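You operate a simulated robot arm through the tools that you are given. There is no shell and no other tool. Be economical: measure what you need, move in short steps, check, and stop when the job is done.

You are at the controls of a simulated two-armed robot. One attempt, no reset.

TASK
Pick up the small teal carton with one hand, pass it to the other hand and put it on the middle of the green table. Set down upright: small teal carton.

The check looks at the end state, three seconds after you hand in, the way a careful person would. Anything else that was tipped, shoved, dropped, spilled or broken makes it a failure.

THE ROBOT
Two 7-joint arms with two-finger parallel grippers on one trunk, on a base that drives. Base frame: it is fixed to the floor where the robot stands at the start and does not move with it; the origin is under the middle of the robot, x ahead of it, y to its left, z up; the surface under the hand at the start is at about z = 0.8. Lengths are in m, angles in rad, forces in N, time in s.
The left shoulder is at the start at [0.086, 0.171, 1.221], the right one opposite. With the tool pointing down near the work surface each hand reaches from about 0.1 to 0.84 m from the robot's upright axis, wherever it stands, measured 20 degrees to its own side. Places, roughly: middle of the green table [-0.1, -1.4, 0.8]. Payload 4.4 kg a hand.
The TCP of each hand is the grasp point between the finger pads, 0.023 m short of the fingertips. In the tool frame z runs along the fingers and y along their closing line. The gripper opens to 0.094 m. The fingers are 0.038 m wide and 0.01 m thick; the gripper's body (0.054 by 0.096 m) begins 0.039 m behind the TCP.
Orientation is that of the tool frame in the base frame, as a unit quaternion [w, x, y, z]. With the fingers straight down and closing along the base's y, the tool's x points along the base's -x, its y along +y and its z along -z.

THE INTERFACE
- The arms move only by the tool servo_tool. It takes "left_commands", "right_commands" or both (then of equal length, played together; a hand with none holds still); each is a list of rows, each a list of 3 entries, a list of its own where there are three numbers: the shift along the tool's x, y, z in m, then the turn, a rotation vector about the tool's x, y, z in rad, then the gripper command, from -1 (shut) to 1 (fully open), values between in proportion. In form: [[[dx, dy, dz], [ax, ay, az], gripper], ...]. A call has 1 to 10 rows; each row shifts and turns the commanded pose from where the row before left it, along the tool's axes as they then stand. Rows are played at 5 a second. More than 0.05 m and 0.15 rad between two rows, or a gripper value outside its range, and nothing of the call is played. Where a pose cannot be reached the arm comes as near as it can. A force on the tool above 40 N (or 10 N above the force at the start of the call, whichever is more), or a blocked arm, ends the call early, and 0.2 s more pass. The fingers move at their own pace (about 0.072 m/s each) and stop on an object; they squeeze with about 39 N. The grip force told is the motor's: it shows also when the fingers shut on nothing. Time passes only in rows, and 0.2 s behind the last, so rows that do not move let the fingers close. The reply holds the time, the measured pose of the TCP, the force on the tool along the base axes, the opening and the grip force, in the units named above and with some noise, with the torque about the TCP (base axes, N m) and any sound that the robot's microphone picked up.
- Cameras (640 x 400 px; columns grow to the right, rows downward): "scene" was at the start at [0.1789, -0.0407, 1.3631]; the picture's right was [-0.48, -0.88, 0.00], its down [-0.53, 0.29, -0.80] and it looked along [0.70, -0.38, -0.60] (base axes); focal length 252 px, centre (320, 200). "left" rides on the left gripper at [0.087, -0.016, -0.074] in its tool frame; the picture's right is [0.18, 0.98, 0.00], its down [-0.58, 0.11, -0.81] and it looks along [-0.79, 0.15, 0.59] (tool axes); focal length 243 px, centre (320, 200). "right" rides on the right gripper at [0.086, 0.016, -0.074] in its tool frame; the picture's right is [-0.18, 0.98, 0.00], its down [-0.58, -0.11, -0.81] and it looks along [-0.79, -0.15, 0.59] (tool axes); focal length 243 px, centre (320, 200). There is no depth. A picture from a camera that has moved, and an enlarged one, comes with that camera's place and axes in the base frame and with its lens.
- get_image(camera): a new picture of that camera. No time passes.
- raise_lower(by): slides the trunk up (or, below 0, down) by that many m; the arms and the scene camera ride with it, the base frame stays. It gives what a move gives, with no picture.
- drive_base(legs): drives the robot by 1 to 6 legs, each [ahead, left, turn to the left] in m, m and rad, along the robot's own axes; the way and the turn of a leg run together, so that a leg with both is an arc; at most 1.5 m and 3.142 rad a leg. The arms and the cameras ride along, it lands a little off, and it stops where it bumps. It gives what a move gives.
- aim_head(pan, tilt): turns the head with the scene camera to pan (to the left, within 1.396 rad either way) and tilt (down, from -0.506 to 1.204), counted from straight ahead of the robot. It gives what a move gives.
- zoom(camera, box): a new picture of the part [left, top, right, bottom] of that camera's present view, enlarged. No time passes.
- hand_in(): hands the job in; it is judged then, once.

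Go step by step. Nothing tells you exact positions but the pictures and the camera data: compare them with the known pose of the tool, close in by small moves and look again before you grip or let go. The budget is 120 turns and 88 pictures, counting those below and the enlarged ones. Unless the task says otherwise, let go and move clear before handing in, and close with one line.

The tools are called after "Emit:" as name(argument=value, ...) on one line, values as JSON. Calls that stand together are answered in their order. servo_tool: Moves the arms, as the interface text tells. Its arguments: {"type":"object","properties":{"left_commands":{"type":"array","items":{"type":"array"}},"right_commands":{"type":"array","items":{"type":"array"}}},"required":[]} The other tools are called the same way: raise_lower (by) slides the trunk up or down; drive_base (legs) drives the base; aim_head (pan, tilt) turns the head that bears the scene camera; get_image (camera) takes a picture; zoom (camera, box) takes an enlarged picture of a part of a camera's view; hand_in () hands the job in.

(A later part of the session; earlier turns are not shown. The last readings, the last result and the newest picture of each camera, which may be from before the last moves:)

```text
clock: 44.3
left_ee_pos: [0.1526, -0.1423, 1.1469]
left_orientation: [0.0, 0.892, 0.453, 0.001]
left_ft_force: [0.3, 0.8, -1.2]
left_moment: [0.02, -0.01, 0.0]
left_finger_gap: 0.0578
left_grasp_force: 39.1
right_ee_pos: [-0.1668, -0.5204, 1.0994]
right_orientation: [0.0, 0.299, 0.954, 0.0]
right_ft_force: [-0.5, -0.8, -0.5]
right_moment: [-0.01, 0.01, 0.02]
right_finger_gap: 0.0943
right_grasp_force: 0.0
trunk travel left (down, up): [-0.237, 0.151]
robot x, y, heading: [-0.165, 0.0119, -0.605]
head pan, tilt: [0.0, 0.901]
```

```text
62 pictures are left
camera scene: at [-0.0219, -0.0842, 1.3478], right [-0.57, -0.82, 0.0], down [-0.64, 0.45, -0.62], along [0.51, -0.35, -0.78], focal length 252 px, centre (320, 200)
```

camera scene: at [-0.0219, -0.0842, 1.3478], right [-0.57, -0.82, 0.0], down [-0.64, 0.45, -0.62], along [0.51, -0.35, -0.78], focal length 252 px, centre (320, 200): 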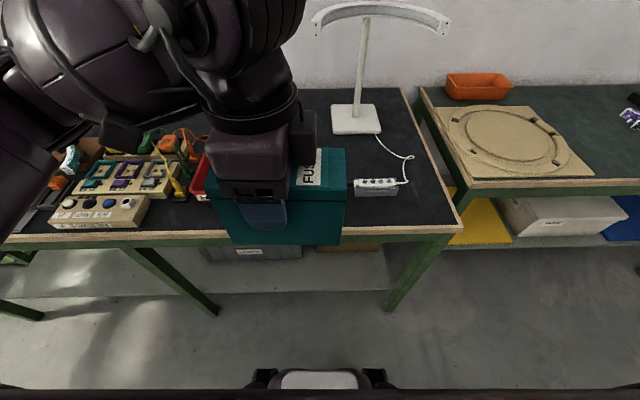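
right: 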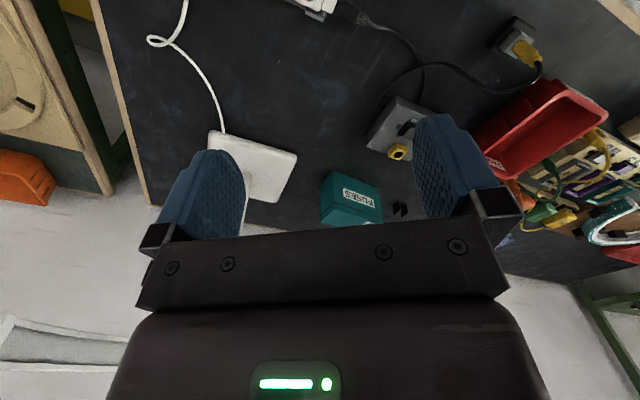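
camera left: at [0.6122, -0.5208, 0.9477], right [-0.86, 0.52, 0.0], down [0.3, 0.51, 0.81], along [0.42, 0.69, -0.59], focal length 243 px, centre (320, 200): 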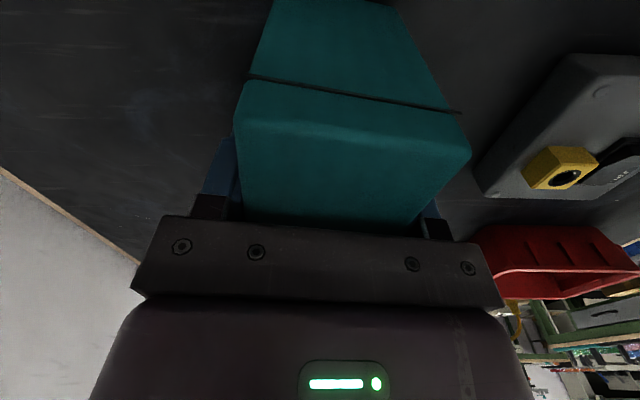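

No limit now: the carton's free end points straight to the robot's right. Now I'll bring the right hand inward and up, and start turning it to face the opposite way.

Emit:
servo_tool(right_commands=[[[-0.008, 0.0413, -0.02], [0, 0, 0], 1], [[-0.008, 0.0413, -0.02], [0, 0, 0], 1], [[-0.008, 0.0413, -0.02], [0, 0, 0], 1], [[-0.008, 0.0413, -0.02], [0, 0, 0], 1], [[-0.008, 0.0413, -0.02], [0, 0, 0], 1], [[-0.008, 0.0413, -0.02], [0, 0, 0], 1], [[0, 0, 0], [0, 0, -0.145], 1], [[0, 0, 0], [0, 0, -0.145], 1], [[0, 0, 0], [0, 0, -0.145], 1], [[0, 0, 0], [0, 0, -0.145], 1]])

Emit:
servo_tool(right_commands=[[[0, 0, 0], [0, 0, -0.145], 1], [[0, 0, 0], [0, 0, -0.145], 1], [[0, 0, 0], [0, 0, -0.145], 1], [[0, 0, 0], [0, 0, -0.145], 1], [[0, 0, 0], [0, 0, -0.145], 1], [[0, 0, 0], [0, 0, -0.145], 1], [[0, 0, 0], [0, 0, -0.095], 1]])

Emit:
get_image(camera="scene")

```text
clock: 46.5
left_ee_pos: [0.1514, -0.1423, 1.1482]
left_orientation: [-0.001, 0.892, 0.453, 0.001]
left_ft_force: [-0.4, 0.5, -2.3]
left_moment: [0.0, 0.03, 0.05]
left_finger_gap: 0.0576
left_grasp_force: 39.3
right_ee_pos: [0.0217, -0.3588, 1.222]
right_orientation: [0.0, 0.012, 1.0, 0.0]
right_ft_force: [1.0, 0.2, -0.8]
right_moment: [0.04, 0.01, 0.01]
right_finger_gap: 0.0938
right_grasp_force: 0.2
right hand out of reach, approached as far as the arm can: row 1, 2
trunk travel left (down, up): [-0.237, 0.151]
robot x, y, heading: [-0.1651, 0.0167, -0.603]
head pan, tilt: [0.0, 0.901]
```

```text
clock: 48.1
left_ee_pos: [0.1513, -0.141, 1.1482]
left_orientation: [0.001, 0.892, 0.452, 0.0]
left_ft_force: [-0.2, 0.0, -2.6]
left_moment: [0.01, -0.02, 0.01]
left_finger_gap: 0.0576
left_grasp_force: 39.2
right_ee_pos: [0.0132, -0.265, 1.211]
right_orientation: [0.0, -0.453, 0.892, -0.003]
right_ft_force: [0.1, 0.1, -0.4]
right_moment: [-0.08, 0.02, -0.01]
right_finger_gap: 0.094
right_grasp_force: 0.0
right hand out of reach, approached as far as the arm can: row 5, 6, 7
trunk travel left (down, up): [-0.237, 0.151]
robot x, y, heading: [-0.162, 0.0151, -0.597]
head pan, tilt: [0.0, 0.901]
```

```text
61 pictures are left
camera scene: at [-0.0219, -0.0826, 1.348], right [-0.57, -0.82, 0.0], down [-0.65, 0.44, -0.62], along [0.51, -0.35, -0.78], focal length 252 px, centre (320, 200)
```

scene: 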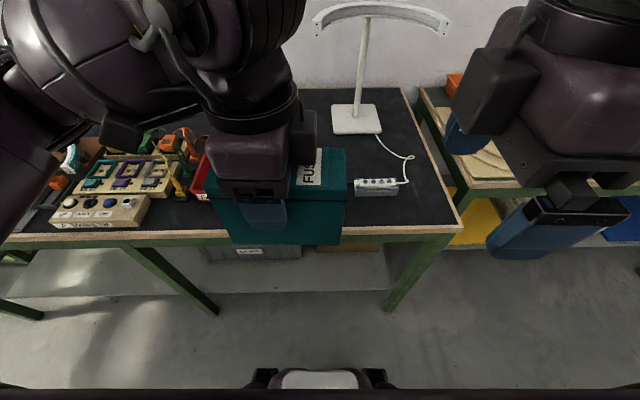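

Yaw is now exactly opposite to the left hand's. Next: align the right hand fore-aft with the carton, then tilt it outward by 35°.

Emit:
servo_tool(right_commands=[[[0, -0.019, 0], [0, 0, 0], 1], [[0, -0.0195, 0], [0, 0, 0], 1], [[0, 0, 0], [0, -0.122, 0], 1], [[0, 0, 0], [0, -0.122, 0], 1], [[0, 0, 0], [0, -0.122, 0], 1], [[0, 0, 0], [0, -0.122, 0], 1], [[0, 0, 0], [0, -0.122, 0], 1], [[0, 0, 0], [0, 0, 0], 1]])

Emit:
get_image(camera="scene")

Emit:
get_image(camera="right")

```text
clock: 49.9
left_ee_pos: [0.1524, -0.143, 1.1467]
left_orientation: [0.0, 0.892, 0.453, 0.0]
left_ft_force: [0.4, -1.1, -3.0]
left_moment: [0.03, -0.03, 0.02]
left_finger_gap: 0.0578
left_grasp_force: 39.4
right_ee_pos: [0.0624, -0.2053, 1.2191]
right_orientation: [0.268, -0.429, 0.852, 0.132]
right_ft_force: [-0.1, -0.9, 0.1]
right_moment: [0.01, 0.04, 0.01]
right_finger_gap: 0.0939
right_grasp_force: 0.1
right hand out of reach, approached as far as the arm can: row 1, 2, 3, 4, 5, 6, 7
trunk travel left (down, up): [-0.237, 0.151]
robot x, y, heading: [-0.1628, 0.0155, -0.601]
head pan, tilt: [0.0, 0.901]
```

```text
60 pictures are left
camera scene: at [-0.022, -0.0841, 1.3478], right [-0.57, -0.82, 0.0], down [-0.64, 0.45, -0.62], along [0.51, -0.35, -0.78], focal length 252 px, centre (320, 200)
```

scene: 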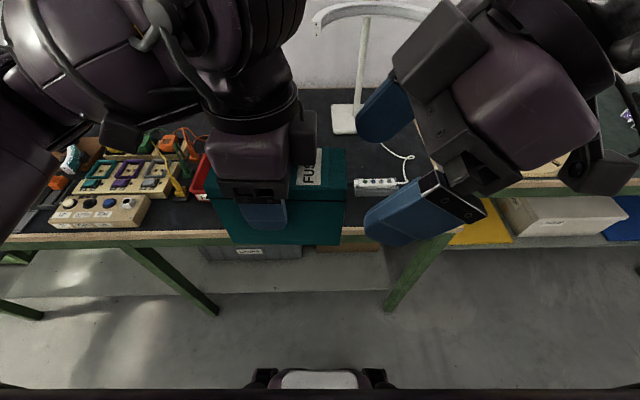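

```text
59 pictures are left
camera right: at [-0.0187, -0.2871, 1.2304], right [-0.7, 0.71, 0.1], down [0.09, -0.05, 0.99], along [0.71, 0.7, -0.03], focal length 243 px, centre (320, 200)
```

right: 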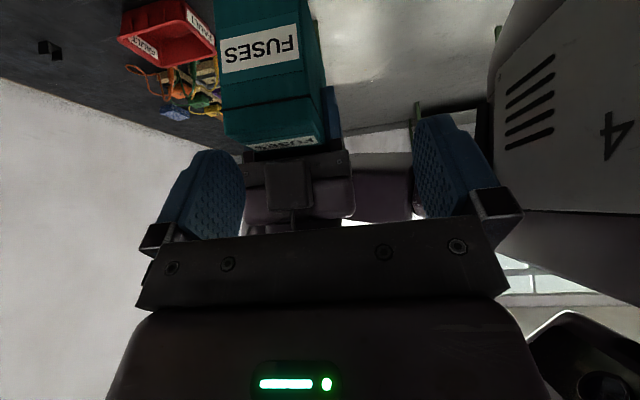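

The right hand is at the pre-grasp pose but 0.036 m short of the carton's plane. I'll bring the left hand (with the carton) back by that much.

Emit:
servo_tool(left_commands=[[[0, -0.018, 0], [0, 0, 0], -1], [[0, -0.018, 0], [0, 0, 0], -1], [[0, 0, 0], [0, 0, 0], -1]])

Emit:
get_image(camera="right")

Emit:
get_image(camera="scene")

```text
clock: 50.7
left_ee_pos: [0.1223, -0.1206, 1.1472]
left_orientation: [0.0, 0.892, 0.452, 0.0]
left_ft_force: [0.1, 0.7, -2.2]
left_moment: [0.03, -0.06, -0.02]
left_finger_gap: 0.0579
left_grasp_force: 39.4
right_ee_pos: [0.0644, -0.2057, 1.2182]
right_orientation: [0.269, -0.429, 0.852, 0.132]
right_ft_force: [-0.6, -0.2, -0.8]
right_moment: [-0.02, 0.03, 0.01]
right_finger_gap: 0.094
right_grasp_force: 0.0
trunk travel left (down, up): [-0.237, 0.151]
robot x, y, heading: [-0.1647, 0.0155, -0.6]
head pan, tilt: [0.0, 0.901]
```

```text
58 pictures are left
camera right: at [-0.0186, -0.2872, 1.2304], right [-0.7, 0.71, 0.1], down [0.09, -0.05, 0.99], along [0.71, 0.7, -0.03], focal length 243 px, centre (320, 200)
```

right: 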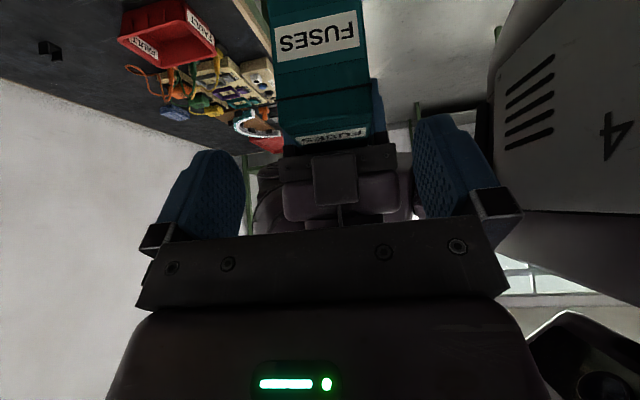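

```text
57 pictures are left
camera scene: at [-0.0218, -0.0841, 1.3477], right [-0.57, -0.82, 0.0], down [-0.65, 0.45, -0.62], along [0.51, -0.35, -0.78], focal length 252 px, centre (320, 200)
```

scene: 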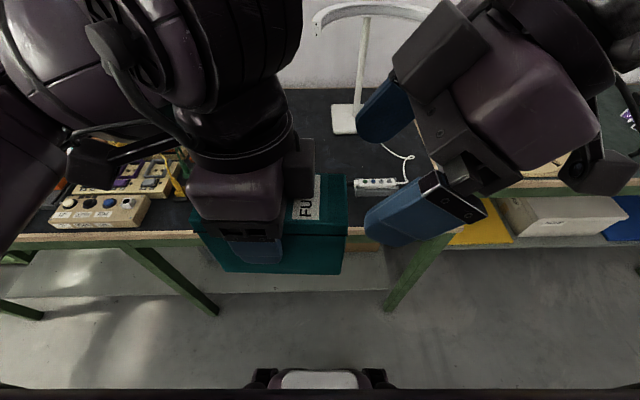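

Emit:
servo_tool(right_commands=[[[0.007, 0.003, 0], [0, 0, 0], 1], [[0, 0, 0.02], [0, 0, 0], 1], [[0, 0, 0.02], [0, 0, 0], 1], [[0, 0, 0.015], [0, 0, 0], 1], [[0, 0, 0], [0, 0, 0], 1]])

Emit:
get_image(camera="right")

Emit:
get_image(camera="scene")

```text
clock: 51.9
left_ee_pos: [0.1234, -0.1206, 1.1469]
left_orientation: [0.0, 0.892, 0.453, -0.001]
left_ft_force: [0.5, 0.2, -3.1]
left_moment: [0.02, -0.03, -0.02]
left_finger_gap: 0.0579
left_grasp_force: 38.5
right_ee_pos: [0.078, -0.1947, 1.1872]
right_orientation: [0.268, -0.432, 0.85, 0.135]
right_ft_force: [0.6, 0.2, 0.4]
right_moment: [-0.02, 0.0, 0.0]
right_finger_gap: 0.0942
right_grasp_force: 0.0
right hand out of reach, approached as far as the arm can: row 1, 3, 4
trunk travel left (down, up): [-0.237, 0.151]
robot x, y, heading: [-0.163, 0.0143, -0.603]
head pan, tilt: [0.0, 0.901]
```

```text
56 pictures are left
camera right: at [-0.0023, -0.2756, 1.1988], right [-0.7, 0.7, 0.1], down [0.1, -0.05, 0.99], along [0.7, 0.71, -0.03], focal length 243 px, centre (320, 200)
```

right: 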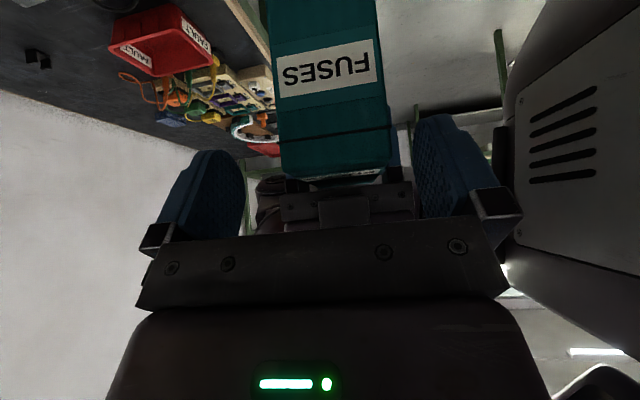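

```text
55 pictures are left
camera scene: at [-0.022, -0.0843, 1.3477], right [-0.57, -0.82, 0.0], down [-0.64, 0.45, -0.62], along [0.51, -0.35, -0.78], focal length 252 px, centre (320, 200)
```

scene: 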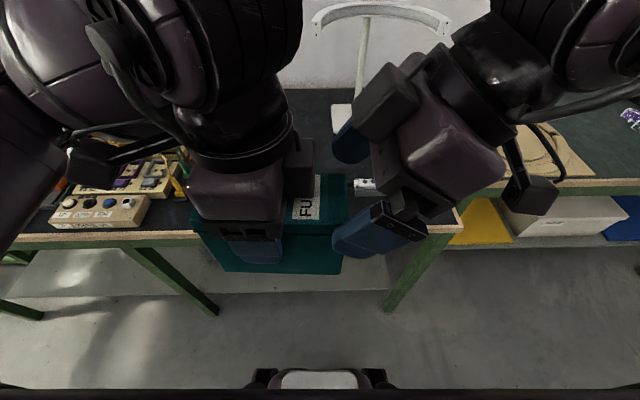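

The right arm is at a limit, so the left hand will bring the carton the rest of the way into the right gripper.

Emit:
servo_tool(left_commands=[[[0, 0.007, 0], [0, 0, 0], -1], [[-0.008, 0, -0.0123], [0, 0, 0], -1], [[-0.008, 0, -0.0123], [0, 0, 0], -1], [[0, 0, 0], [0, 0, 0], -1]])

Emit:
get_image(camera="right")

Emit:
get_image(camera="scene")

```text
clock: 52.9
left_ee_pos: [0.1183, -0.1386, 1.1718]
left_orientation: [-0.001, 0.891, 0.453, 0.0]
left_ft_force: [0.5, 0.1, -2.3]
left_moment: [0.03, 0.01, -0.02]
left_finger_gap: 0.0579
left_grasp_force: 39.0
right_ee_pos: [0.079, -0.1937, 1.1863]
right_orientation: [0.268, -0.432, 0.85, 0.135]
right_ft_force: [-0.3, 0.1, 0.1]
right_moment: [-0.01, 0.0, 0.01]
right_finger_gap: 0.0937
right_grasp_force: 0.1
trunk travel left (down, up): [-0.237, 0.151]
robot x, y, heading: [-0.1679, 0.0089, -0.607]
head pan, tilt: [0.0, 0.901]
```

```text
54 pictures are left
camera right: at [-0.0021, -0.2754, 1.199], right [-0.7, 0.7, 0.1], down [0.1, -0.05, 0.99], along [0.7, 0.71, -0.03], focal length 243 px, centre (320, 200)
```

right: 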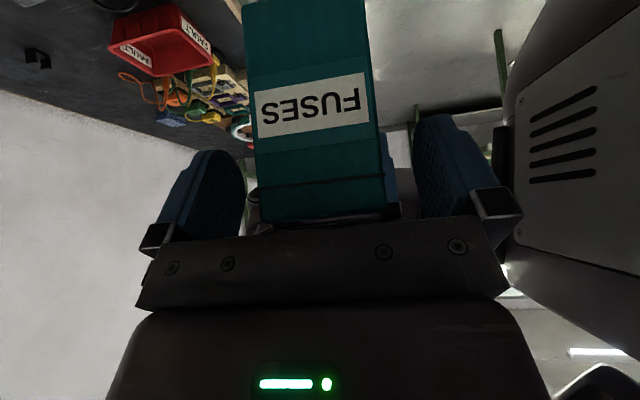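

```text
53 pictures are left
camera scene: at [-0.0218, -0.084, 1.3477], right [-0.57, -0.82, 0.0], down [-0.65, 0.45, -0.62], along [0.51, -0.35, -0.78], focal length 252 px, centre (320, 200)
```

scene: 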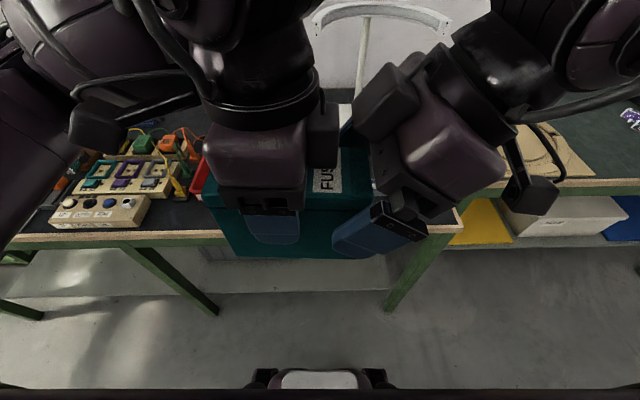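

Emit:
servo_tool(left_commands=[[[-0.002, 0, -0.008], [0, 0, 0], -1], [[0, 0, 0], [0, 0, 0], -1]])

Emit:
zoom(camera="scene", box=[200, 90, 480, 270])

Emit:
get_image(camera="right")

```text
clock: 53.5
left_ee_pos: [0.1161, -0.1394, 1.1795]
left_orientation: [0.0, 0.892, 0.452, 0.0]
left_ft_force: [0.4, -0.1, -2.0]
left_moment: [0.05, -0.01, 0.03]
left_finger_gap: 0.0575
left_grasp_force: 39.1
right_ee_pos: [0.0793, -0.1934, 1.1869]
right_orientation: [0.268, -0.431, 0.851, 0.134]
right_ft_force: [0.2, 0.2, -0.5]
right_moment: [-0.02, -0.01, -0.02]
right_finger_gap: 0.0939
right_grasp_force: 0.0
trunk travel left (down, up): [-0.237, 0.151]
robot x, y, heading: [-0.161, 0.013, -0.602]
head pan, tilt: [0.0, 0.901]
```

```text
2.22 times, centred on (340, 180) of scene
camera zoom: at [-0.0218, -0.084, 1.3477], right [-0.57, -0.82, 0.0], down [-0.65, 0.45, -0.62], along [0.51, -0.35, -0.78], focal length 559 px, centre (276, 244)
```

zoom: 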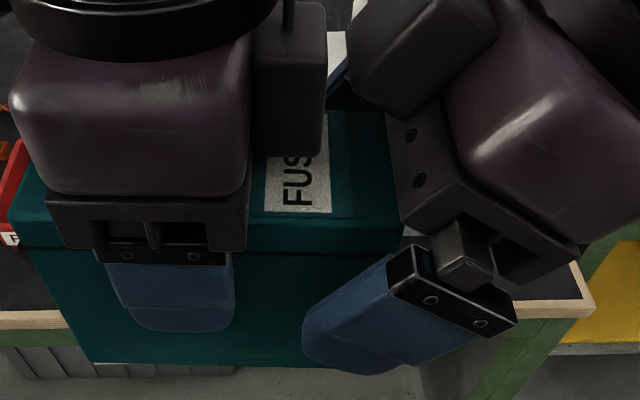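

```text
51 pictures are left
camera right: at [-0.0021, -0.2754, 1.199], right [-0.7, 0.7, 0.1], down [0.1, -0.05, 0.99], along [0.7, 0.71, -0.03], focal length 243 px, centre (320, 200)
```

right: 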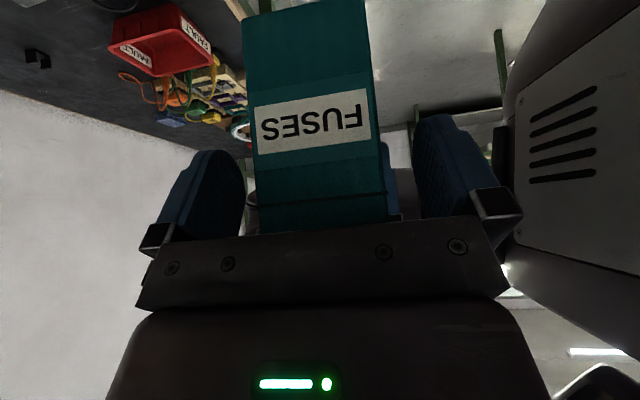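

The fingers straddle the carton's free end well. Closing the right gripper.

Emit:
servo_tool(right_commands=[[[0, 0, 0], [0, 0, 0], 0.5], [[0, 0, 0], [0, 0, 0], 0.1], [[0, 0, 0], [0, 0, 0], -0.4], [[0, 0, 0], [0, 0, 0], -1], [[0, 0, 0], [0, 0, 0], -1], [[0, 0, 0], [0, 0, 0], -1]])

Emit:
zoom(camera="scene", box=[200, 90, 480, 270])

```text
clock: 54.9
left_ee_pos: [0.1175, -0.1414, 1.1797]
left_orientation: [0.001, 0.892, 0.452, 0.001]
left_ft_force: [0.5, -0.5, -1.5]
left_moment: [-0.07, -0.22, 0.01]
left_finger_gap: 0.0579
left_grasp_force: 39.0
right_ee_pos: [0.0776, -0.1931, 1.1872]
right_orientation: [0.268, -0.433, 0.85, 0.135]
right_ft_force: [-0.5, 0.8, -0.4]
right_moment: [0.06, 0.18, -0.02]
right_finger_gap: 0.0576
right_grasp_force: 38.4
trunk travel left (down, up): [-0.237, 0.151]
robot x, y, heading: [-0.1682, 0.012, -0.604]
head pan, tilt: [0.0, 0.901]
```

```text
2.22 times, centred on (340, 180) of scene
camera zoom: at [-0.0219, -0.0841, 1.3477], right [-0.57, -0.82, 0.0], down [-0.65, 0.45, -0.62], along [0.51, -0.35, -0.78], focal length 559 px, centre (276, 244)
```

zoom: 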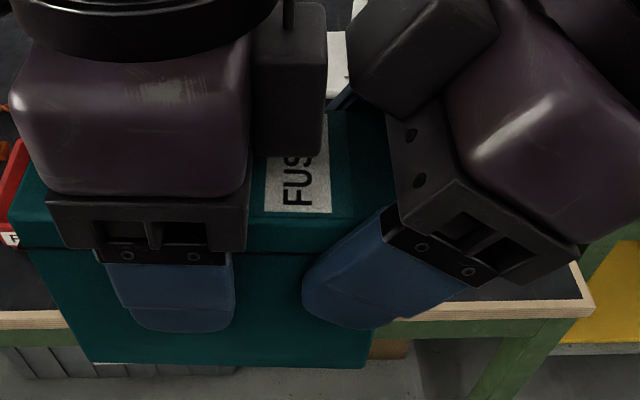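

Both hands hold it. Releasing the left and lifting it straight up.

Emit:
servo_tool(left_commands=[[[0, 0, 0], [0, 0, 0], -0.5], [[0, 0, 0], [0, 0, 0], 0.2], [[0, 0, 0], [0, 0, 0], 1], [[0, 0, 0], [0, 0, 0], 1], [[0, 0, -0.03], [0, 0, 0], 1], [[0, 0, -0.03], [0, 0, 0], 1], [[0, 0, -0.03], [0, 0, 0], 1], [[0.03, 0, 0], [0, 0, 0], 1], [[0.03, 0, 0], [0, 0, 0], 1], [[0.03, 0, 0], [0, 0, 0], 1]])

Emit:
get_image(camera="scene")

```text
clock: 57.1
left_ee_pos: [0.1713, -0.0651, 1.2695]
left_orientation: [0.0, 0.892, 0.453, 0.0]
left_ft_force: [-0.3, -0.1, 0.7]
left_moment: [-0.02, 0.03, -0.01]
left_finger_gap: 0.094
left_grasp_force: 0.1
right_ee_pos: [0.0782, -0.1927, 1.1858]
right_orientation: [0.267, -0.433, 0.85, 0.135]
right_ft_force: [0.9, 0.0, 0.7]
right_moment: [-0.11, 0.06, 0.03]
right_finger_gap: 0.0578
right_grasp_force: 39.0
trunk travel left (down, up): [-0.237, 0.151]
robot x, y, heading: [-0.168, 0.0169, -0.603]
head pan, tilt: [0.0, 0.901]
```

```text
49 pictures are left
camera scene: at [-0.0212, -0.0826, 1.3478], right [-0.57, -0.82, 0.0], down [-0.65, 0.44, -0.62], along [0.51, -0.35, -0.78], focal length 252 px, centre (320, 200)
```

scene: 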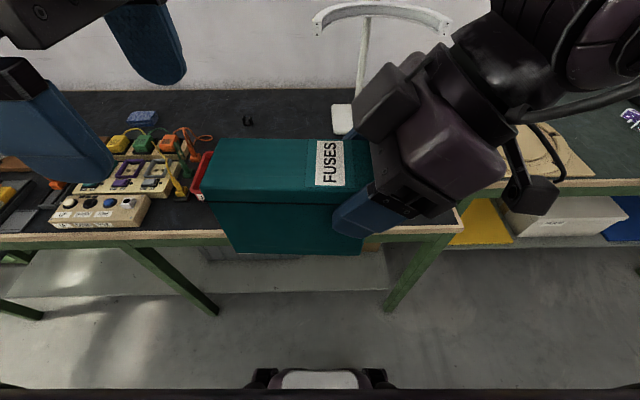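

Handover done. I'll move the left hand further aside, then strafe right toward the green table, still clear of its edge.

Emit:
servo_tool(left_commands=[[[0.04, 0, 0], [0, 0, 0], 1], [[0.04, 0, 0], [0, 0, 0], 1], [[0.03, 0, 0], [0, 0, 0], 1]])

Emit:
drive_base(legs=[[0, -0.85, 0]])

Emit:
aim_head(pan=0, tilt=0.6)

Emit:
get_image(camera="scene")

```text
clock: 57.9
left_ee_pos: [0.2258, 0.0195, 1.2692]
left_orientation: [0.0, 0.892, 0.453, 0.0]
left_ft_force: [-0.1, -0.2, 0.2]
left_moment: [-0.01, 0.0, 0.0]
left_finger_gap: 0.0939
left_grasp_force: 0.1
left hand out of reach, approached as far as the arm can: row 3
right_ee_pos: [0.078, -0.1933, 1.1874]
right_orientation: [0.268, -0.432, 0.851, 0.134]
right_ft_force: [-0.2, -0.4, 0.3]
right_moment: [-0.11, 0.06, -0.04]
right_finger_gap: 0.0578
right_grasp_force: 39.1
trunk travel left (down, up): [-0.237, 0.151]
robot x, y, heading: [-0.1652, 0.018, -0.609]
head pan, tilt: [0.0, 0.901]
```

```text
clock: 65.8
left_ee_pos: [-0.2546, -0.6782, 1.2695]
left_orientation: [0.0, 0.891, 0.454, 0.0]
left_ft_force: [-0.1, 0.0, 0.4]
left_moment: [-0.01, 0.04, 0.02]
left_finger_gap: 0.0938
left_grasp_force: 0.1
right_ee_pos: [-0.4017, -0.8915, 1.1873]
right_orientation: [0.267, -0.434, 0.85, 0.134]
right_ft_force: [-1.2, -0.1, 0.3]
right_moment: [-0.09, 0.08, -0.01]
right_finger_gap: 0.0579
right_grasp_force: 38.9
trunk travel left (down, up): [-0.237, 0.151]
robot x, y, heading: [-0.6446, -0.6814, -0.598]
head pan, tilt: [0.0, 0.901]
```

```text
clock: 66.5
left_ee_pos: [-0.2541, -0.6773, 1.2694]
left_orientation: [0.0, 0.891, 0.454, -0.001]
left_ft_force: [0.2, 0.2, -0.2]
left_moment: [0.0, -0.04, -0.01]
left_finger_gap: 0.094
left_grasp_force: 0.0
right_ee_pos: [-0.4019, -0.8903, 1.1872]
right_orientation: [0.269, -0.433, 0.85, 0.135]
right_ft_force: [0.5, 0.3, 0.0]
right_moment: [-0.06, 0.08, 0.0]
right_finger_gap: 0.0576
right_grasp_force: 39.3
trunk travel left (down, up): [-0.237, 0.151]
robot x, y, heading: [-0.6457, -0.6833, -0.603]
head pan, tilt: [0.0, 0.6]
```

```text
48 pictures are left
camera scene: at [-0.4915, -0.7888, 1.3724], right [-0.57, -0.82, 0.0], down [-0.47, 0.32, -0.82], along [0.68, -0.47, -0.57], focal length 252 px, centre (320, 200)
```

scene: 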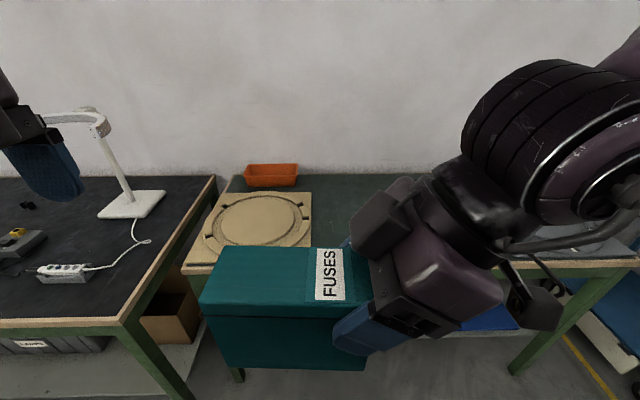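

Emit:
get_image(camera="left")

Emit:
aim_head(pan=-0.75, tilt=0.5)

Emit:
get_image(camera="scene")

```text
47 pictures are left
camera left: at [-0.2183, -0.5985, 1.3439], right [0.9, -0.43, 0.0], down [-0.25, -0.53, 0.81], along [-0.35, -0.73, -0.59], focal length 243 px, centre (320, 200)
```

left: 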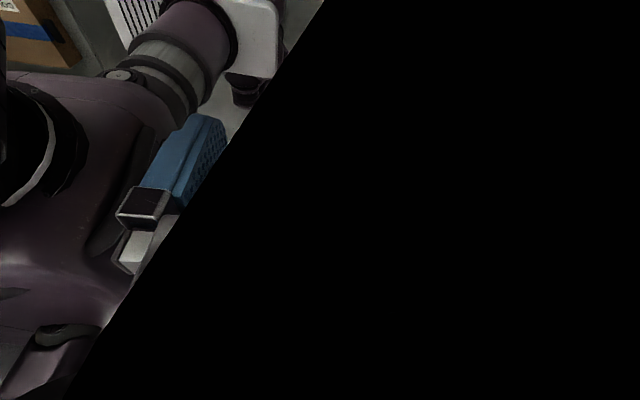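

```text
clock: 67.7
left_ee_pos: [-0.2547, -0.6775, 1.2701]
left_orientation: [0.0, 0.891, 0.454, 0.001]
left_ft_force: [0.3, -1.2, -0.8]
left_moment: [0.02, -0.01, 0.0]
left_finger_gap: 0.0941
left_grasp_force: 0.2
right_ee_pos: [-0.4015, -0.8907, 1.1868]
right_orientation: [0.268, -0.434, 0.849, 0.136]
right_ft_force: [0.4, -0.2, 0.6]
right_moment: [-0.1, 0.07, -0.01]
right_finger_gap: 0.0581
right_grasp_force: 39.5
trunk travel left (down, up): [-0.237, 0.151]
robot x, y, heading: [-0.6491, -0.682, -0.603]
head pan, tilt: [-0.75, 0.499]
```

```text
46 pictures are left
camera scene: at [-0.5445, -0.8276, 1.3816], right [-0.98, -0.22, 0.0], down [-0.1, 0.47, -0.88], along [0.19, -0.86, -0.48], focal length 252 px, centre (320, 200)
```

scene: 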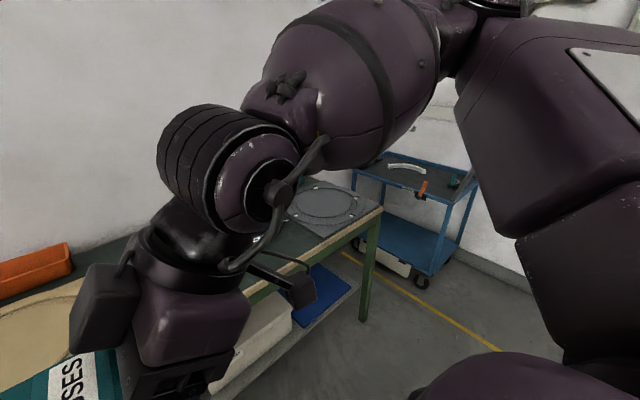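

Emit:
drive_base(legs=[[0, -0.45, 0.015]])

Emit:
aim_head(pan=0.15, tilt=0.6)

Emit:
get_image(camera="scene")

```text
clock: 72.2
left_ee_pos: [-0.5082, -1.0477, 1.2703]
left_orientation: [0.0, 0.888, 0.46, 0.001]
left_ft_force: [0.1, -0.2, 0.0]
left_moment: [0.0, -0.01, 0.03]
left_finger_gap: 0.0938
left_grasp_force: 0.0
right_ee_pos: [-0.6517, -1.2612, 1.1882]
right_orientation: [0.267, -0.439, 0.847, 0.136]
right_ft_force: [-0.2, -0.1, -0.2]
right_moment: [-0.06, 0.06, 0.02]
right_finger_gap: 0.0577
right_grasp_force: 39.5
trunk travel left (down, up): [-0.237, 0.151]
robot x, y, heading: [-0.9018, -1.0584, -0.587]
head pan, tilt: [-0.75, 0.499]
```

```text
clock: 73.3
left_ee_pos: [-0.5079, -1.0475, 1.2692]
left_orientation: [0.0, 0.888, 0.46, 0.0]
left_ft_force: [0.0, 0.4, 0.0]
left_moment: [0.01, 0.03, -0.02]
left_finger_gap: 0.0941
left_grasp_force: 0.1
right_ee_pos: [-0.6522, -1.2617, 1.188]
right_orientation: [0.267, -0.439, 0.847, 0.137]
right_ft_force: [0.6, 0.3, 0.5]
right_moment: [-0.09, 0.07, 0.0]
right_finger_gap: 0.0576
right_grasp_force: 38.9
trunk travel left (down, up): [-0.237, 0.151]
robot x, y, heading: [-0.8986, -1.057, -0.587]
head pan, tilt: [0.15, 0.6]
```

```text
45 pictures are left
camera scene: at [-0.7368, -1.1494, 1.3725], right [-0.42, -0.91, 0.0], down [-0.51, 0.24, -0.83], along [0.75, -0.35, -0.56], focal length 252 px, centre (320, 200)
```

scene: 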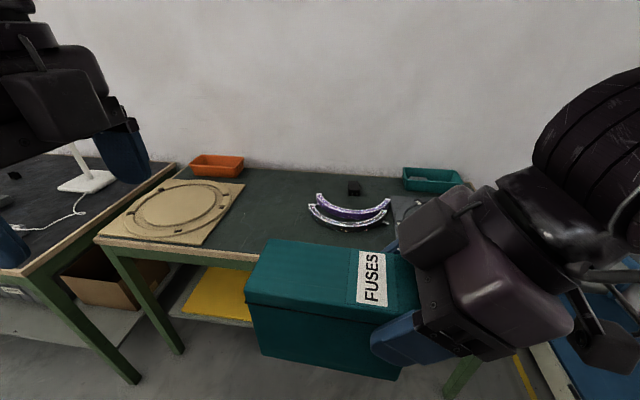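

Emit:
zoom(camera="scene", box=[220, 150, 440, 290])

```text
2.86 times, centred on (330, 220) of scene
camera zoom: at [-0.7368, -1.1494, 1.3725], right [-0.42, -0.91, 0.0], down [-0.51, 0.24, -0.83], along [0.75, -0.35, -0.56], focal length 719 px, centre (291, 143)
```

zoom: 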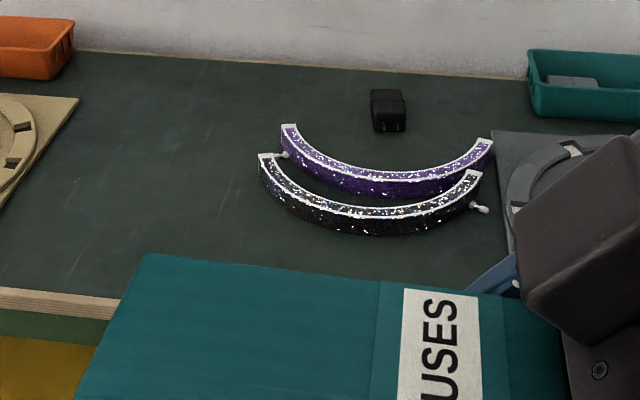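

The table middle is free to the left of the two purple arcs. I'll set the carton at about (-0.08, -1.37), turned so the hand stays clear of the arcs. Driving closer now.

Emit:
drive_base(legs=[[0, 0.31, 0], [0.26, 0, 0]])

Emit:
servo_tool(right_commands=[[[0, 0, 0], [0.07, 0, 0.1], -1], [[0, 0, 0], [0.07, 0, 0.1], -1], [[0, 0, 0], [0.07, 0, 0.1], -1], [[0, 0, 0], [0.07, 0, 0.1], -1], [[0, 0, 0], [0, 0, 0], -1]])

Emit:
get_image(camera="scene")

```text
clock: 78.1
left_ee_pos: [-0.1189, -0.934, 1.2685]
left_orientation: [-0.001, 0.888, 0.461, -0.001]
left_ft_force: [0.5, 0.6, 0.0]
left_moment: [0.01, 0.0, 0.0]
left_finger_gap: 0.0942
left_grasp_force: 0.0
right_ee_pos: [-0.2625, -1.1494, 1.1879]
right_orientation: [0.266, -0.44, 0.846, 0.138]
right_ft_force: [0.5, -0.4, -1.0]
right_moment: [-0.1, 0.06, 0.0]
right_finger_gap: 0.0577
right_grasp_force: 38.9
trunk travel left (down, up): [-0.237, 0.151]
robot x, y, heading: [-0.5124, -0.9476, -0.583]
head pan, tilt: [0.15, 0.6]
```

```text
clock: 79.3
left_ee_pos: [-0.1194, -0.9324, 1.2691]
left_orientation: [0.0, 0.887, 0.462, 0.0]
left_ft_force: [0.7, -1.2, -0.8]
left_moment: [-0.03, 0.01, 0.05]
left_finger_gap: 0.0942
left_grasp_force: 0.0
right_ee_pos: [-0.2402, -1.1732, 1.2031]
right_orientation: [0.292, -0.222, 0.928, 0.069]
right_ft_force: [0.7, -0.2, -2.8]
right_moment: [-0.04, 0.1, 0.0]
right_finger_gap: 0.0577
right_grasp_force: 38.9
right hand out of reach, approached as far as the arm can: row 1, 2, 3, 4
trunk travel left (down, up): [-0.237, 0.151]
robot x, y, heading: [-0.5085, -0.9446, -0.585]
head pan, tilt: [0.15, 0.6]
```

```text
43 pictures are left
camera scene: at [-0.3475, -1.0363, 1.3725], right [-0.42, -0.91, 0.0], down [-0.51, 0.24, -0.83], along [0.75, -0.35, -0.56], focal length 252 px, centre (320, 200)
```

scene: 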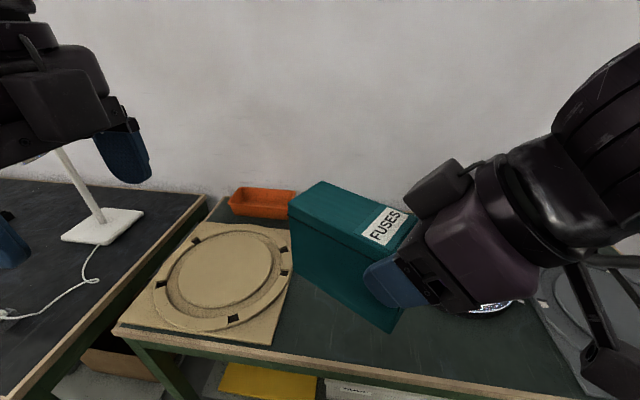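

Emit:
servo_tool(right_commands=[[[-0.0008, -0.0415, 0.0006], [0, 0, 0], -1], [[-0.0008, -0.0415, 0.0006], [0, 0, 0], -1], [[-0.0008, -0.0415, 0.0006], [0, 0, 0], -1], [[-0.0008, -0.0415, 0.0006], [0, 0, 0], -1], [[-0.0008, -0.0415, 0.0006], [0, 0, 0], -1], [[-0.0008, -0.0415, 0.0006], [0, 0, 0], -1], [[0, 0, 0], [0, 0, 0], -1]])

Emit:
get_image(camera="scene")

```text
clock: 80.9
left_ee_pos: [-0.1196, -0.9319, 1.2697]
left_orientation: [0.0, 0.888, 0.46, 0.0]
left_ft_force: [0.0, 1.2, 0.6]
left_moment: [0.02, -0.03, 0.02]
left_finger_gap: 0.0941
left_grasp_force: 0.1
right_ee_pos: [-0.1343, -1.3304, 1.1944]
right_orientation: [0.294, -0.218, 0.929, 0.063]
right_ft_force: [0.6, 0.0, -2.0]
right_moment: [-0.04, 0.08, 0.0]
right_finger_gap: 0.0577
right_grasp_force: 38.7
right hand out of reach, approached as far as the arm can: row 5, 6
trunk travel left (down, up): [-0.237, 0.151]
robot x, y, heading: [-0.5077, -0.9477, -0.586]
head pan, tilt: [0.15, 0.6]
```

```text
42 pictures are left
camera scene: at [-0.3475, -1.0367, 1.3725], right [-0.42, -0.91, 0.0], down [-0.51, 0.24, -0.82], along [0.75, -0.35, -0.57], focal length 252 px, centre (320, 200)
```

scene: 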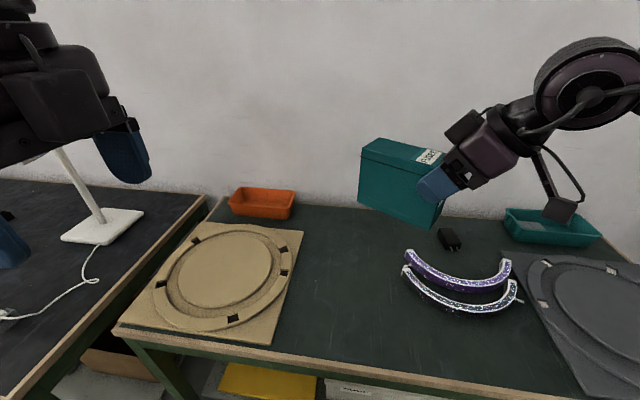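

Emit:
drive_base(legs=[[0.073, -0.02, 0]])

Emit:
raise_lower(by=-0.19)

Emit:
aim_head(pan=-0.15, tilt=0.6)

Emit:
get_image(camera="scene")

```text
clock: 82.0
left_ee_pos: [-0.069, -0.9904, 1.2692]
left_orientation: [0.0, 0.887, 0.461, 0.0]
left_ft_force: [0.1, -1.1, -0.2]
left_moment: [0.01, 0.02, -0.02]
left_finger_gap: 0.0941
left_grasp_force: 0.0
right_ee_pos: [-0.0844, -1.3877, 1.1949]
right_orientation: [0.294, -0.216, 0.929, 0.063]
right_ft_force: [0.1, -0.1, -2.6]
right_moment: [-0.07, 0.11, -0.02]
right_finger_gap: 0.0579
right_grasp_force: 38.7
trunk travel left (down, up): [-0.237, 0.151]
robot x, y, heading: [-0.4622, -1.0025, -0.584]
head pan, tilt: [0.15, 0.6]
```

```text
clock: 84.0
left_ee_pos: [0.0279, -1.0544, 0.9285]
left_orientation: [-0.257, 0.848, 0.441, -0.143]
left_ft_force: [-0.4, 0.6, 0.0]
left_moment: [-0.01, -0.02, 0.0]
left_finger_gap: 0.0939
left_grasp_force: 0.1
right_ee_pos: [-0.0862, -1.3878, 1.0058]
right_orientation: [0.296, -0.216, 0.928, 0.062]
right_ft_force: [-1.0, 0.7, -1.2]
right_moment: [-0.08, 0.1, 0.01]
right_finger_gap: 0.0577
right_grasp_force: 39.0
trunk travel left (down, up): [-0.047, 0.341]
robot x, y, heading: [-0.4606, -0.9985, -0.585]
head pan, tilt: [0.15, 0.6]
```

```text
clock: 84.8
left_ee_pos: [0.0289, -1.0553, 0.9271]
left_orientation: [-0.259, 0.848, 0.44, -0.144]
left_ft_force: [0.2, -0.2, 0.0]
left_moment: [0.0, -0.01, -0.01]
left_finger_gap: 0.094
left_grasp_force: 0.1
right_ee_pos: [-0.0852, -1.388, 1.0045]
right_orientation: [0.294, -0.217, 0.929, 0.063]
right_ft_force: [0.7, 0.3, -2.2]
right_moment: [-0.06, 0.14, 0.02]
right_finger_gap: 0.0578
right_grasp_force: 38.4
trunk travel left (down, up): [-0.047, 0.341]
robot x, y, heading: [-0.4613, -1.0015, -0.585]
head pan, tilt: [-0.15, 0.6]
```

```text
41 pictures are left
camera scene: at [-0.1644, -1.2133, 1.1473], right [-0.67, -0.74, 0.0], down [-0.42, 0.38, -0.83], along [0.61, -0.55, -0.56], focal length 252 px, centre (320, 200)
```

scene: 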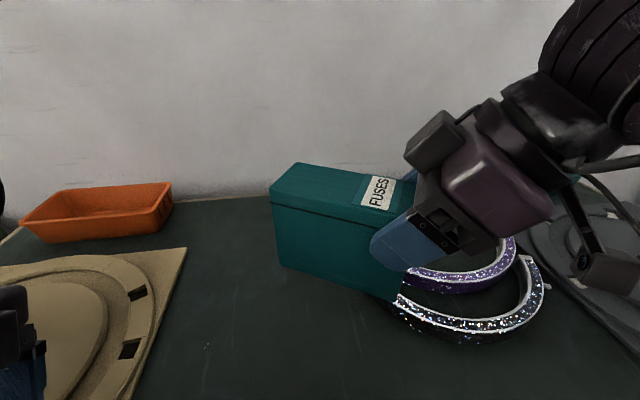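

Emit:
zoom(camera="scene", box=[240, 140, 560, 340])

Emit:
get_image(camera="left")

Emit:
get_image(camera="right")

```text
2.00 times, centred on (400, 240) of scene
camera zoom: at [-0.1644, -1.2133, 1.1473], right [-0.67, -0.74, 0.0], down [-0.42, 0.38, -0.83], along [0.61, -0.55, -0.56], focal length 503 px, centre (160, 120)
```

zoom: 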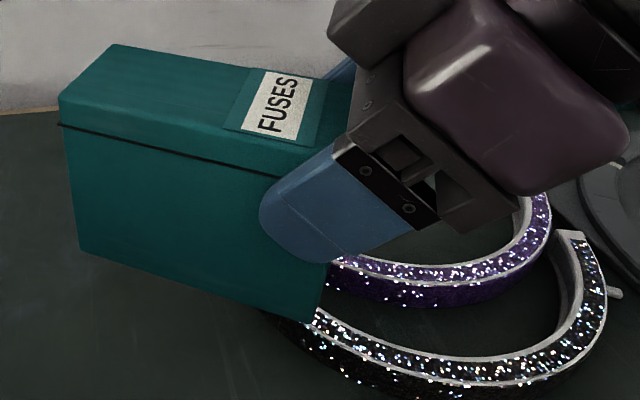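

```text
39 pictures are left
camera left: at [0.1012, -0.9999, 0.997], right [0.77, -0.32, -0.56], down [0.12, -0.78, 0.61], along [-0.63, -0.54, -0.56], focal length 243 px, centre (320, 200)
```

left: 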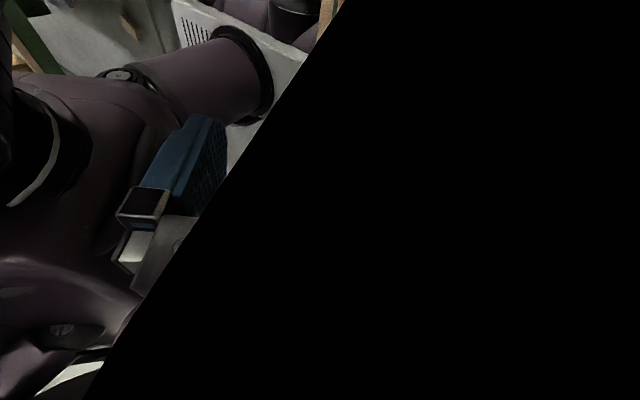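

```text
38 pictures are left
camera right: at [-0.1949, -1.4222, 1.0163], right [-0.3, 0.95, 0.1], down [0.06, -0.08, 0.99], along [0.95, 0.3, -0.03], focal length 243 px, centre (320, 200)
```

right: 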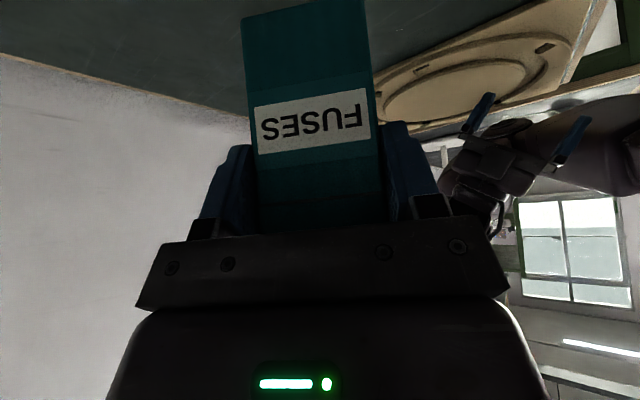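

The carton is level and about 0.12 m above the table, with roughly 0.035 m of clearance to the arcs. Descending with the arm.

Emit:
servo_tool(right_commands=[[[0.0201, 0.0004, 0.0287], [0, 0, 0], -1], [[0.0201, 0.0004, 0.0287], [0, 0, 0], -1], [[0, 0, 0], [0, 0, 0], -1]])

Emit:
get_image(camera="scene")

```text
clock: 85.6
left_ee_pos: [0.0295, -1.0551, 0.9266]
left_orientation: [-0.26, 0.847, 0.44, -0.144]
left_ft_force: [0.8, 0.4, 0.5]
left_moment: [0.02, 0.01, 0.0]
left_finger_gap: 0.094
left_grasp_force: 0.1
right_ee_pos: [-0.0739, -1.4082, 0.9402]
right_orientation: [0.294, -0.216, 0.929, 0.064]
right_ft_force: [1.6, 0.0, -3.3]
right_moment: [-0.06, 0.12, 0.02]
right_finger_gap: 0.0577
right_grasp_force: 38.2
right hand out of reach, approached as far as the arm can: row 1, 2
trunk travel left (down, up): [-0.047, 0.341]
robot x, y, heading: [-0.4628, -1.0076, -0.587]
head pan, tilt: [-0.15, 0.6]
```

```text
37 pictures are left
camera scene: at [-0.1637, -1.2141, 1.1466], right [-0.67, -0.74, 0.0], down [-0.42, 0.38, -0.82], along [0.61, -0.55, -0.57], focal length 252 px, centre (320, 200)
```

scene: 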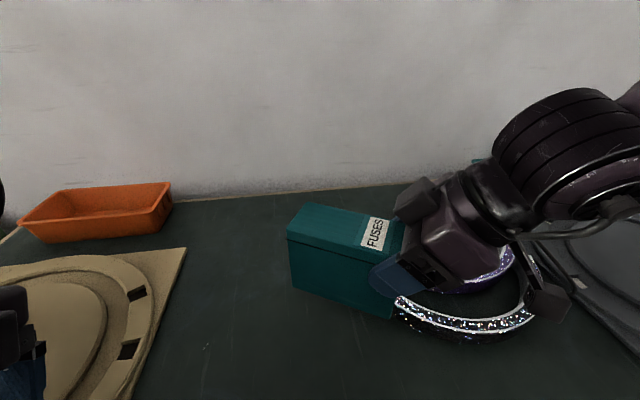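

The arm drifted about 0.02 m toward the arcs while descending. I'll shift the base back to compensate and use the trunk for most of the remaining descent.

Emit:
drive_base(legs=[[-0.026, 0.014, 0]])

Emit:
raise_lower(by=-0.03)

Emit:
get_image(camera="scene")

```text
clock: 86.5
left_ee_pos: [0.0147, -1.029, 0.928]
left_orientation: [-0.259, 0.847, 0.441, -0.144]
left_ft_force: [0.1, -0.1, -0.4]
left_moment: [-0.02, 0.0, 0.03]
left_finger_gap: 0.094
left_grasp_force: 0.1
right_ee_pos: [-0.0906, -1.3806, 0.9416]
right_orientation: [0.295, -0.216, 0.929, 0.063]
right_ft_force: [-0.2, 0.0, -0.8]
right_moment: [-0.08, 0.1, -0.01]
right_finger_gap: 0.0578
right_grasp_force: 39.0
trunk travel left (down, up): [-0.047, 0.341]
robot x, y, heading: [-0.4756, -0.9754, -0.583]
head pan, tilt: [-0.15, 0.6]
```

```text
clock: 87.2
left_ee_pos: [0.0213, -1.0333, 0.8865]
left_orientation: [-0.291, 0.836, 0.438, -0.156]
left_ft_force: [-0.7, 1.0, 0.0]
left_moment: [0.0, -0.01, -0.07]
left_finger_gap: 0.0944
left_grasp_force: 0.1
right_ee_pos: [-0.0865, -1.3859, 0.8914]
right_orientation: [0.272, -0.208, 0.936, 0.087]
right_ft_force: [-0.6, -0.8, -2.6]
right_moment: [-0.03, 0.16, 0.01]
right_finger_gap: 0.0578
right_grasp_force: 38.7
trunk travel left (down, up): [-0.017, 0.371]
robot x, y, heading: [-0.4758, -0.9724, -0.59]
head pan, tilt: [-0.15, 0.6]
```

```text
36 pictures are left
camera scene: at [-0.1638, -1.2004, 1.114], right [-0.67, -0.74, 0.0], down [-0.42, 0.38, -0.83], along [0.61, -0.55, -0.56], focal length 252 px, centre (320, 200)
```

scene: 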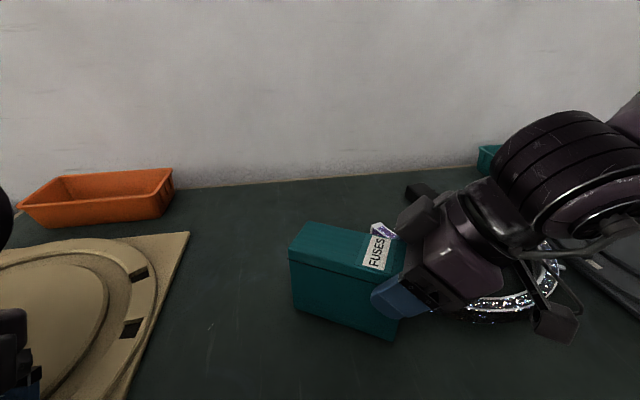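

The trunk move tipped the right hand by about 3°. I'll correct it, and lift the left hand clear of the turntable.

Emit:
servo_tool(left_commands=[[[0, 0, -0.03], [0, 0, 0], 1], [[0, 0, -0.03], [0, 0, 0], 1], [[0, 0, -0.03], [0, 0, 0], 1]], right_commands=[[[0, 0, 0], [0.03, -0.015, 0], -1], [[0, 0, 0], [0.03, -0.015, 0], -1], [[0, 0, 0], [0, 0, 0], -1]])

Emit:
zoom(camera="scene", box=[240, 180, 560, 380])

```text
clock: 88.0
left_ee_pos: [0.0552, -1.0672, 0.9532]
left_orientation: [-0.296, 0.835, 0.435, -0.164]
left_ft_force: [0.9, 0.2, 0.0]
left_moment: [0.01, 0.0, -0.02]
left_finger_gap: 0.094
left_grasp_force: 0.0
left hand out of reach, approached as far as the arm can: row 2, 3
right_ee_pos: [-0.0809, -1.3963, 0.8905]
right_orientation: [0.29, -0.2, 0.934, 0.064]
right_ft_force: [0.1, -0.9, -1.8]
right_moment: [-0.05, 0.1, -0.02]
right_finger_gap: 0.0578
right_grasp_force: 38.7
right hand out of reach, approached as far as the arm can: row 1
trunk travel left (down, up): [-0.017, 0.371]
robot x, y, heading: [-0.47, -0.9754, -0.58]
head pan, tilt: [-0.15, 0.6]
```

```text
2.00 times, centred on (400, 280) of scene
camera zoom: at [-0.1616, -1.199, 1.1113], right [-0.67, -0.74, 0.0], down [-0.42, 0.38, -0.83], along [0.61, -0.55, -0.56], focal length 503 px, centre (160, 40)
```

zoom: 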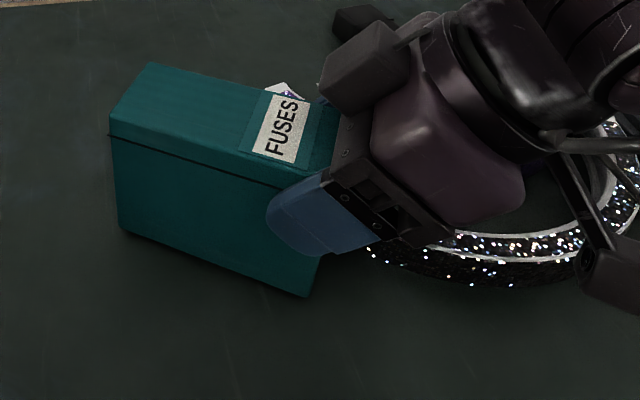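

Level again, bottom about 0.01 m above the table. Lowering in small steps while watching the force.

Emit:
servo_tool(right_commands=[[[0.0034, 0, 0.005], [0, 0, 0], -1], [[0, 0, 0], [0, 0, 0], -1]])

Emit:
servo_tool(right_commands=[[[0.0017, 0, 0.0025], [0, 0, 0], -1], [[0, 0, 0], [0, 0, 0], -1]])

Emit:
zoom(camera="scene", box=[240, 180, 560, 380])

```text
clock: 88.6
left_ee_pos: [0.0559, -1.0673, 0.9524]
left_orientation: [-0.294, 0.835, 0.436, -0.164]
left_ft_force: [0.1, 0.4, 0.4]
left_moment: [-0.03, -0.03, 0.03]
left_finger_gap: 0.0938
left_grasp_force: 0.1
right_ee_pos: [-0.0796, -1.3968, 0.8841]
right_orientation: [0.288, -0.2, 0.934, 0.065]
right_ft_force: [-0.7, -0.5, -2.1]
right_moment: [-0.08, 0.11, 0.01]
right_finger_gap: 0.0581
right_grasp_force: 39.5
trunk travel left (down, up): [-0.017, 0.371]
robot x, y, heading: [-0.4773, -0.974, -0.588]
head pan, tilt: [-0.15, 0.6]
```

```text
clock: 89.2
left_ee_pos: [0.0553, -1.0673, 0.9526]
left_orientation: [-0.294, 0.835, 0.435, -0.165]
left_ft_force: [-0.2, 0.8, -0.3]
left_moment: [0.0, 0.02, -0.01]
left_finger_gap: 0.0942
left_grasp_force: 0.0
right_ee_pos: [-0.0813, -1.3966, 0.8822]
right_orientation: [0.291, -0.201, 0.933, 0.064]
right_ft_force: [-0.9, 0.4, 4.4]
right_moment: [0.15, -0.73, 0.09]
right_finger_gap: 0.0579
right_grasp_force: 38.4
trunk travel left (down, up): [-0.017, 0.371]
robot x, y, heading: [-0.4736, -0.9754, -0.585]
head pan, tilt: [-0.15, 0.6]
```

```text
2.00 times, centred on (400, 280) of scene
camera zoom: at [-0.1616, -1.1983, 1.1118], right [-0.67, -0.74, 0.0], down [-0.42, 0.38, -0.83], along [0.61, -0.55, -0.56], focal length 503 px, centre (160, 40)
```

zoom: 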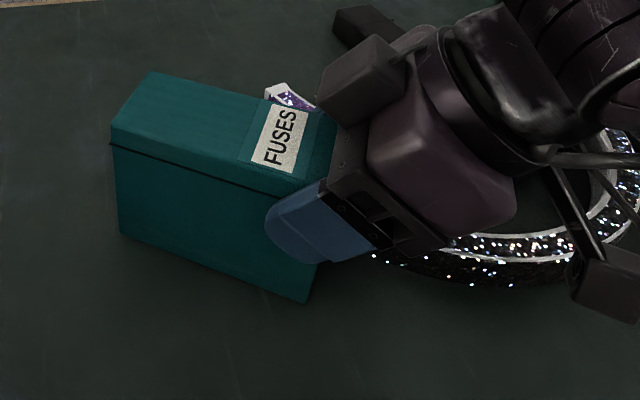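

Far end touched first, with about a 1 mm tilt. I'll trim the pitch slightly, settle, then release gently.

Emit:
servo_tool(right_commands=[[[0, 0, 0], [0, -0.01, 0], -1], [[0.0007, 0, 0.001], [0, 0, 0], -1], [[0, 0, 0], [0, 0, 0], -1]])

```text
clock: 90.0
left_ee_pos: [0.0555, -1.0676, 0.9536]
left_orientation: [-0.295, 0.834, 0.436, -0.164]
left_ft_force: [0.1, -0.2, -0.2]
left_moment: [0.01, 0.0, -0.01]
left_finger_gap: 0.0938
left_grasp_force: 0.1
right_ee_pos: [-0.0815, -1.4026, 0.8806]
right_orientation: [0.294, -0.198, 0.933, 0.064]
right_ft_force: [-2.9, 0.6, 5.6]
right_moment: [0.1, -0.51, 0.02]
right_finger_gap: 0.0581
right_grasp_force: 38.8
right hand out of reach, approached as far as the arm can: row 1
trunk travel left (down, up): [-0.017, 0.371]
robot x, y, heading: [-0.4742, -0.9775, -0.587]
head pan, tilt: [-0.15, 0.6]
```

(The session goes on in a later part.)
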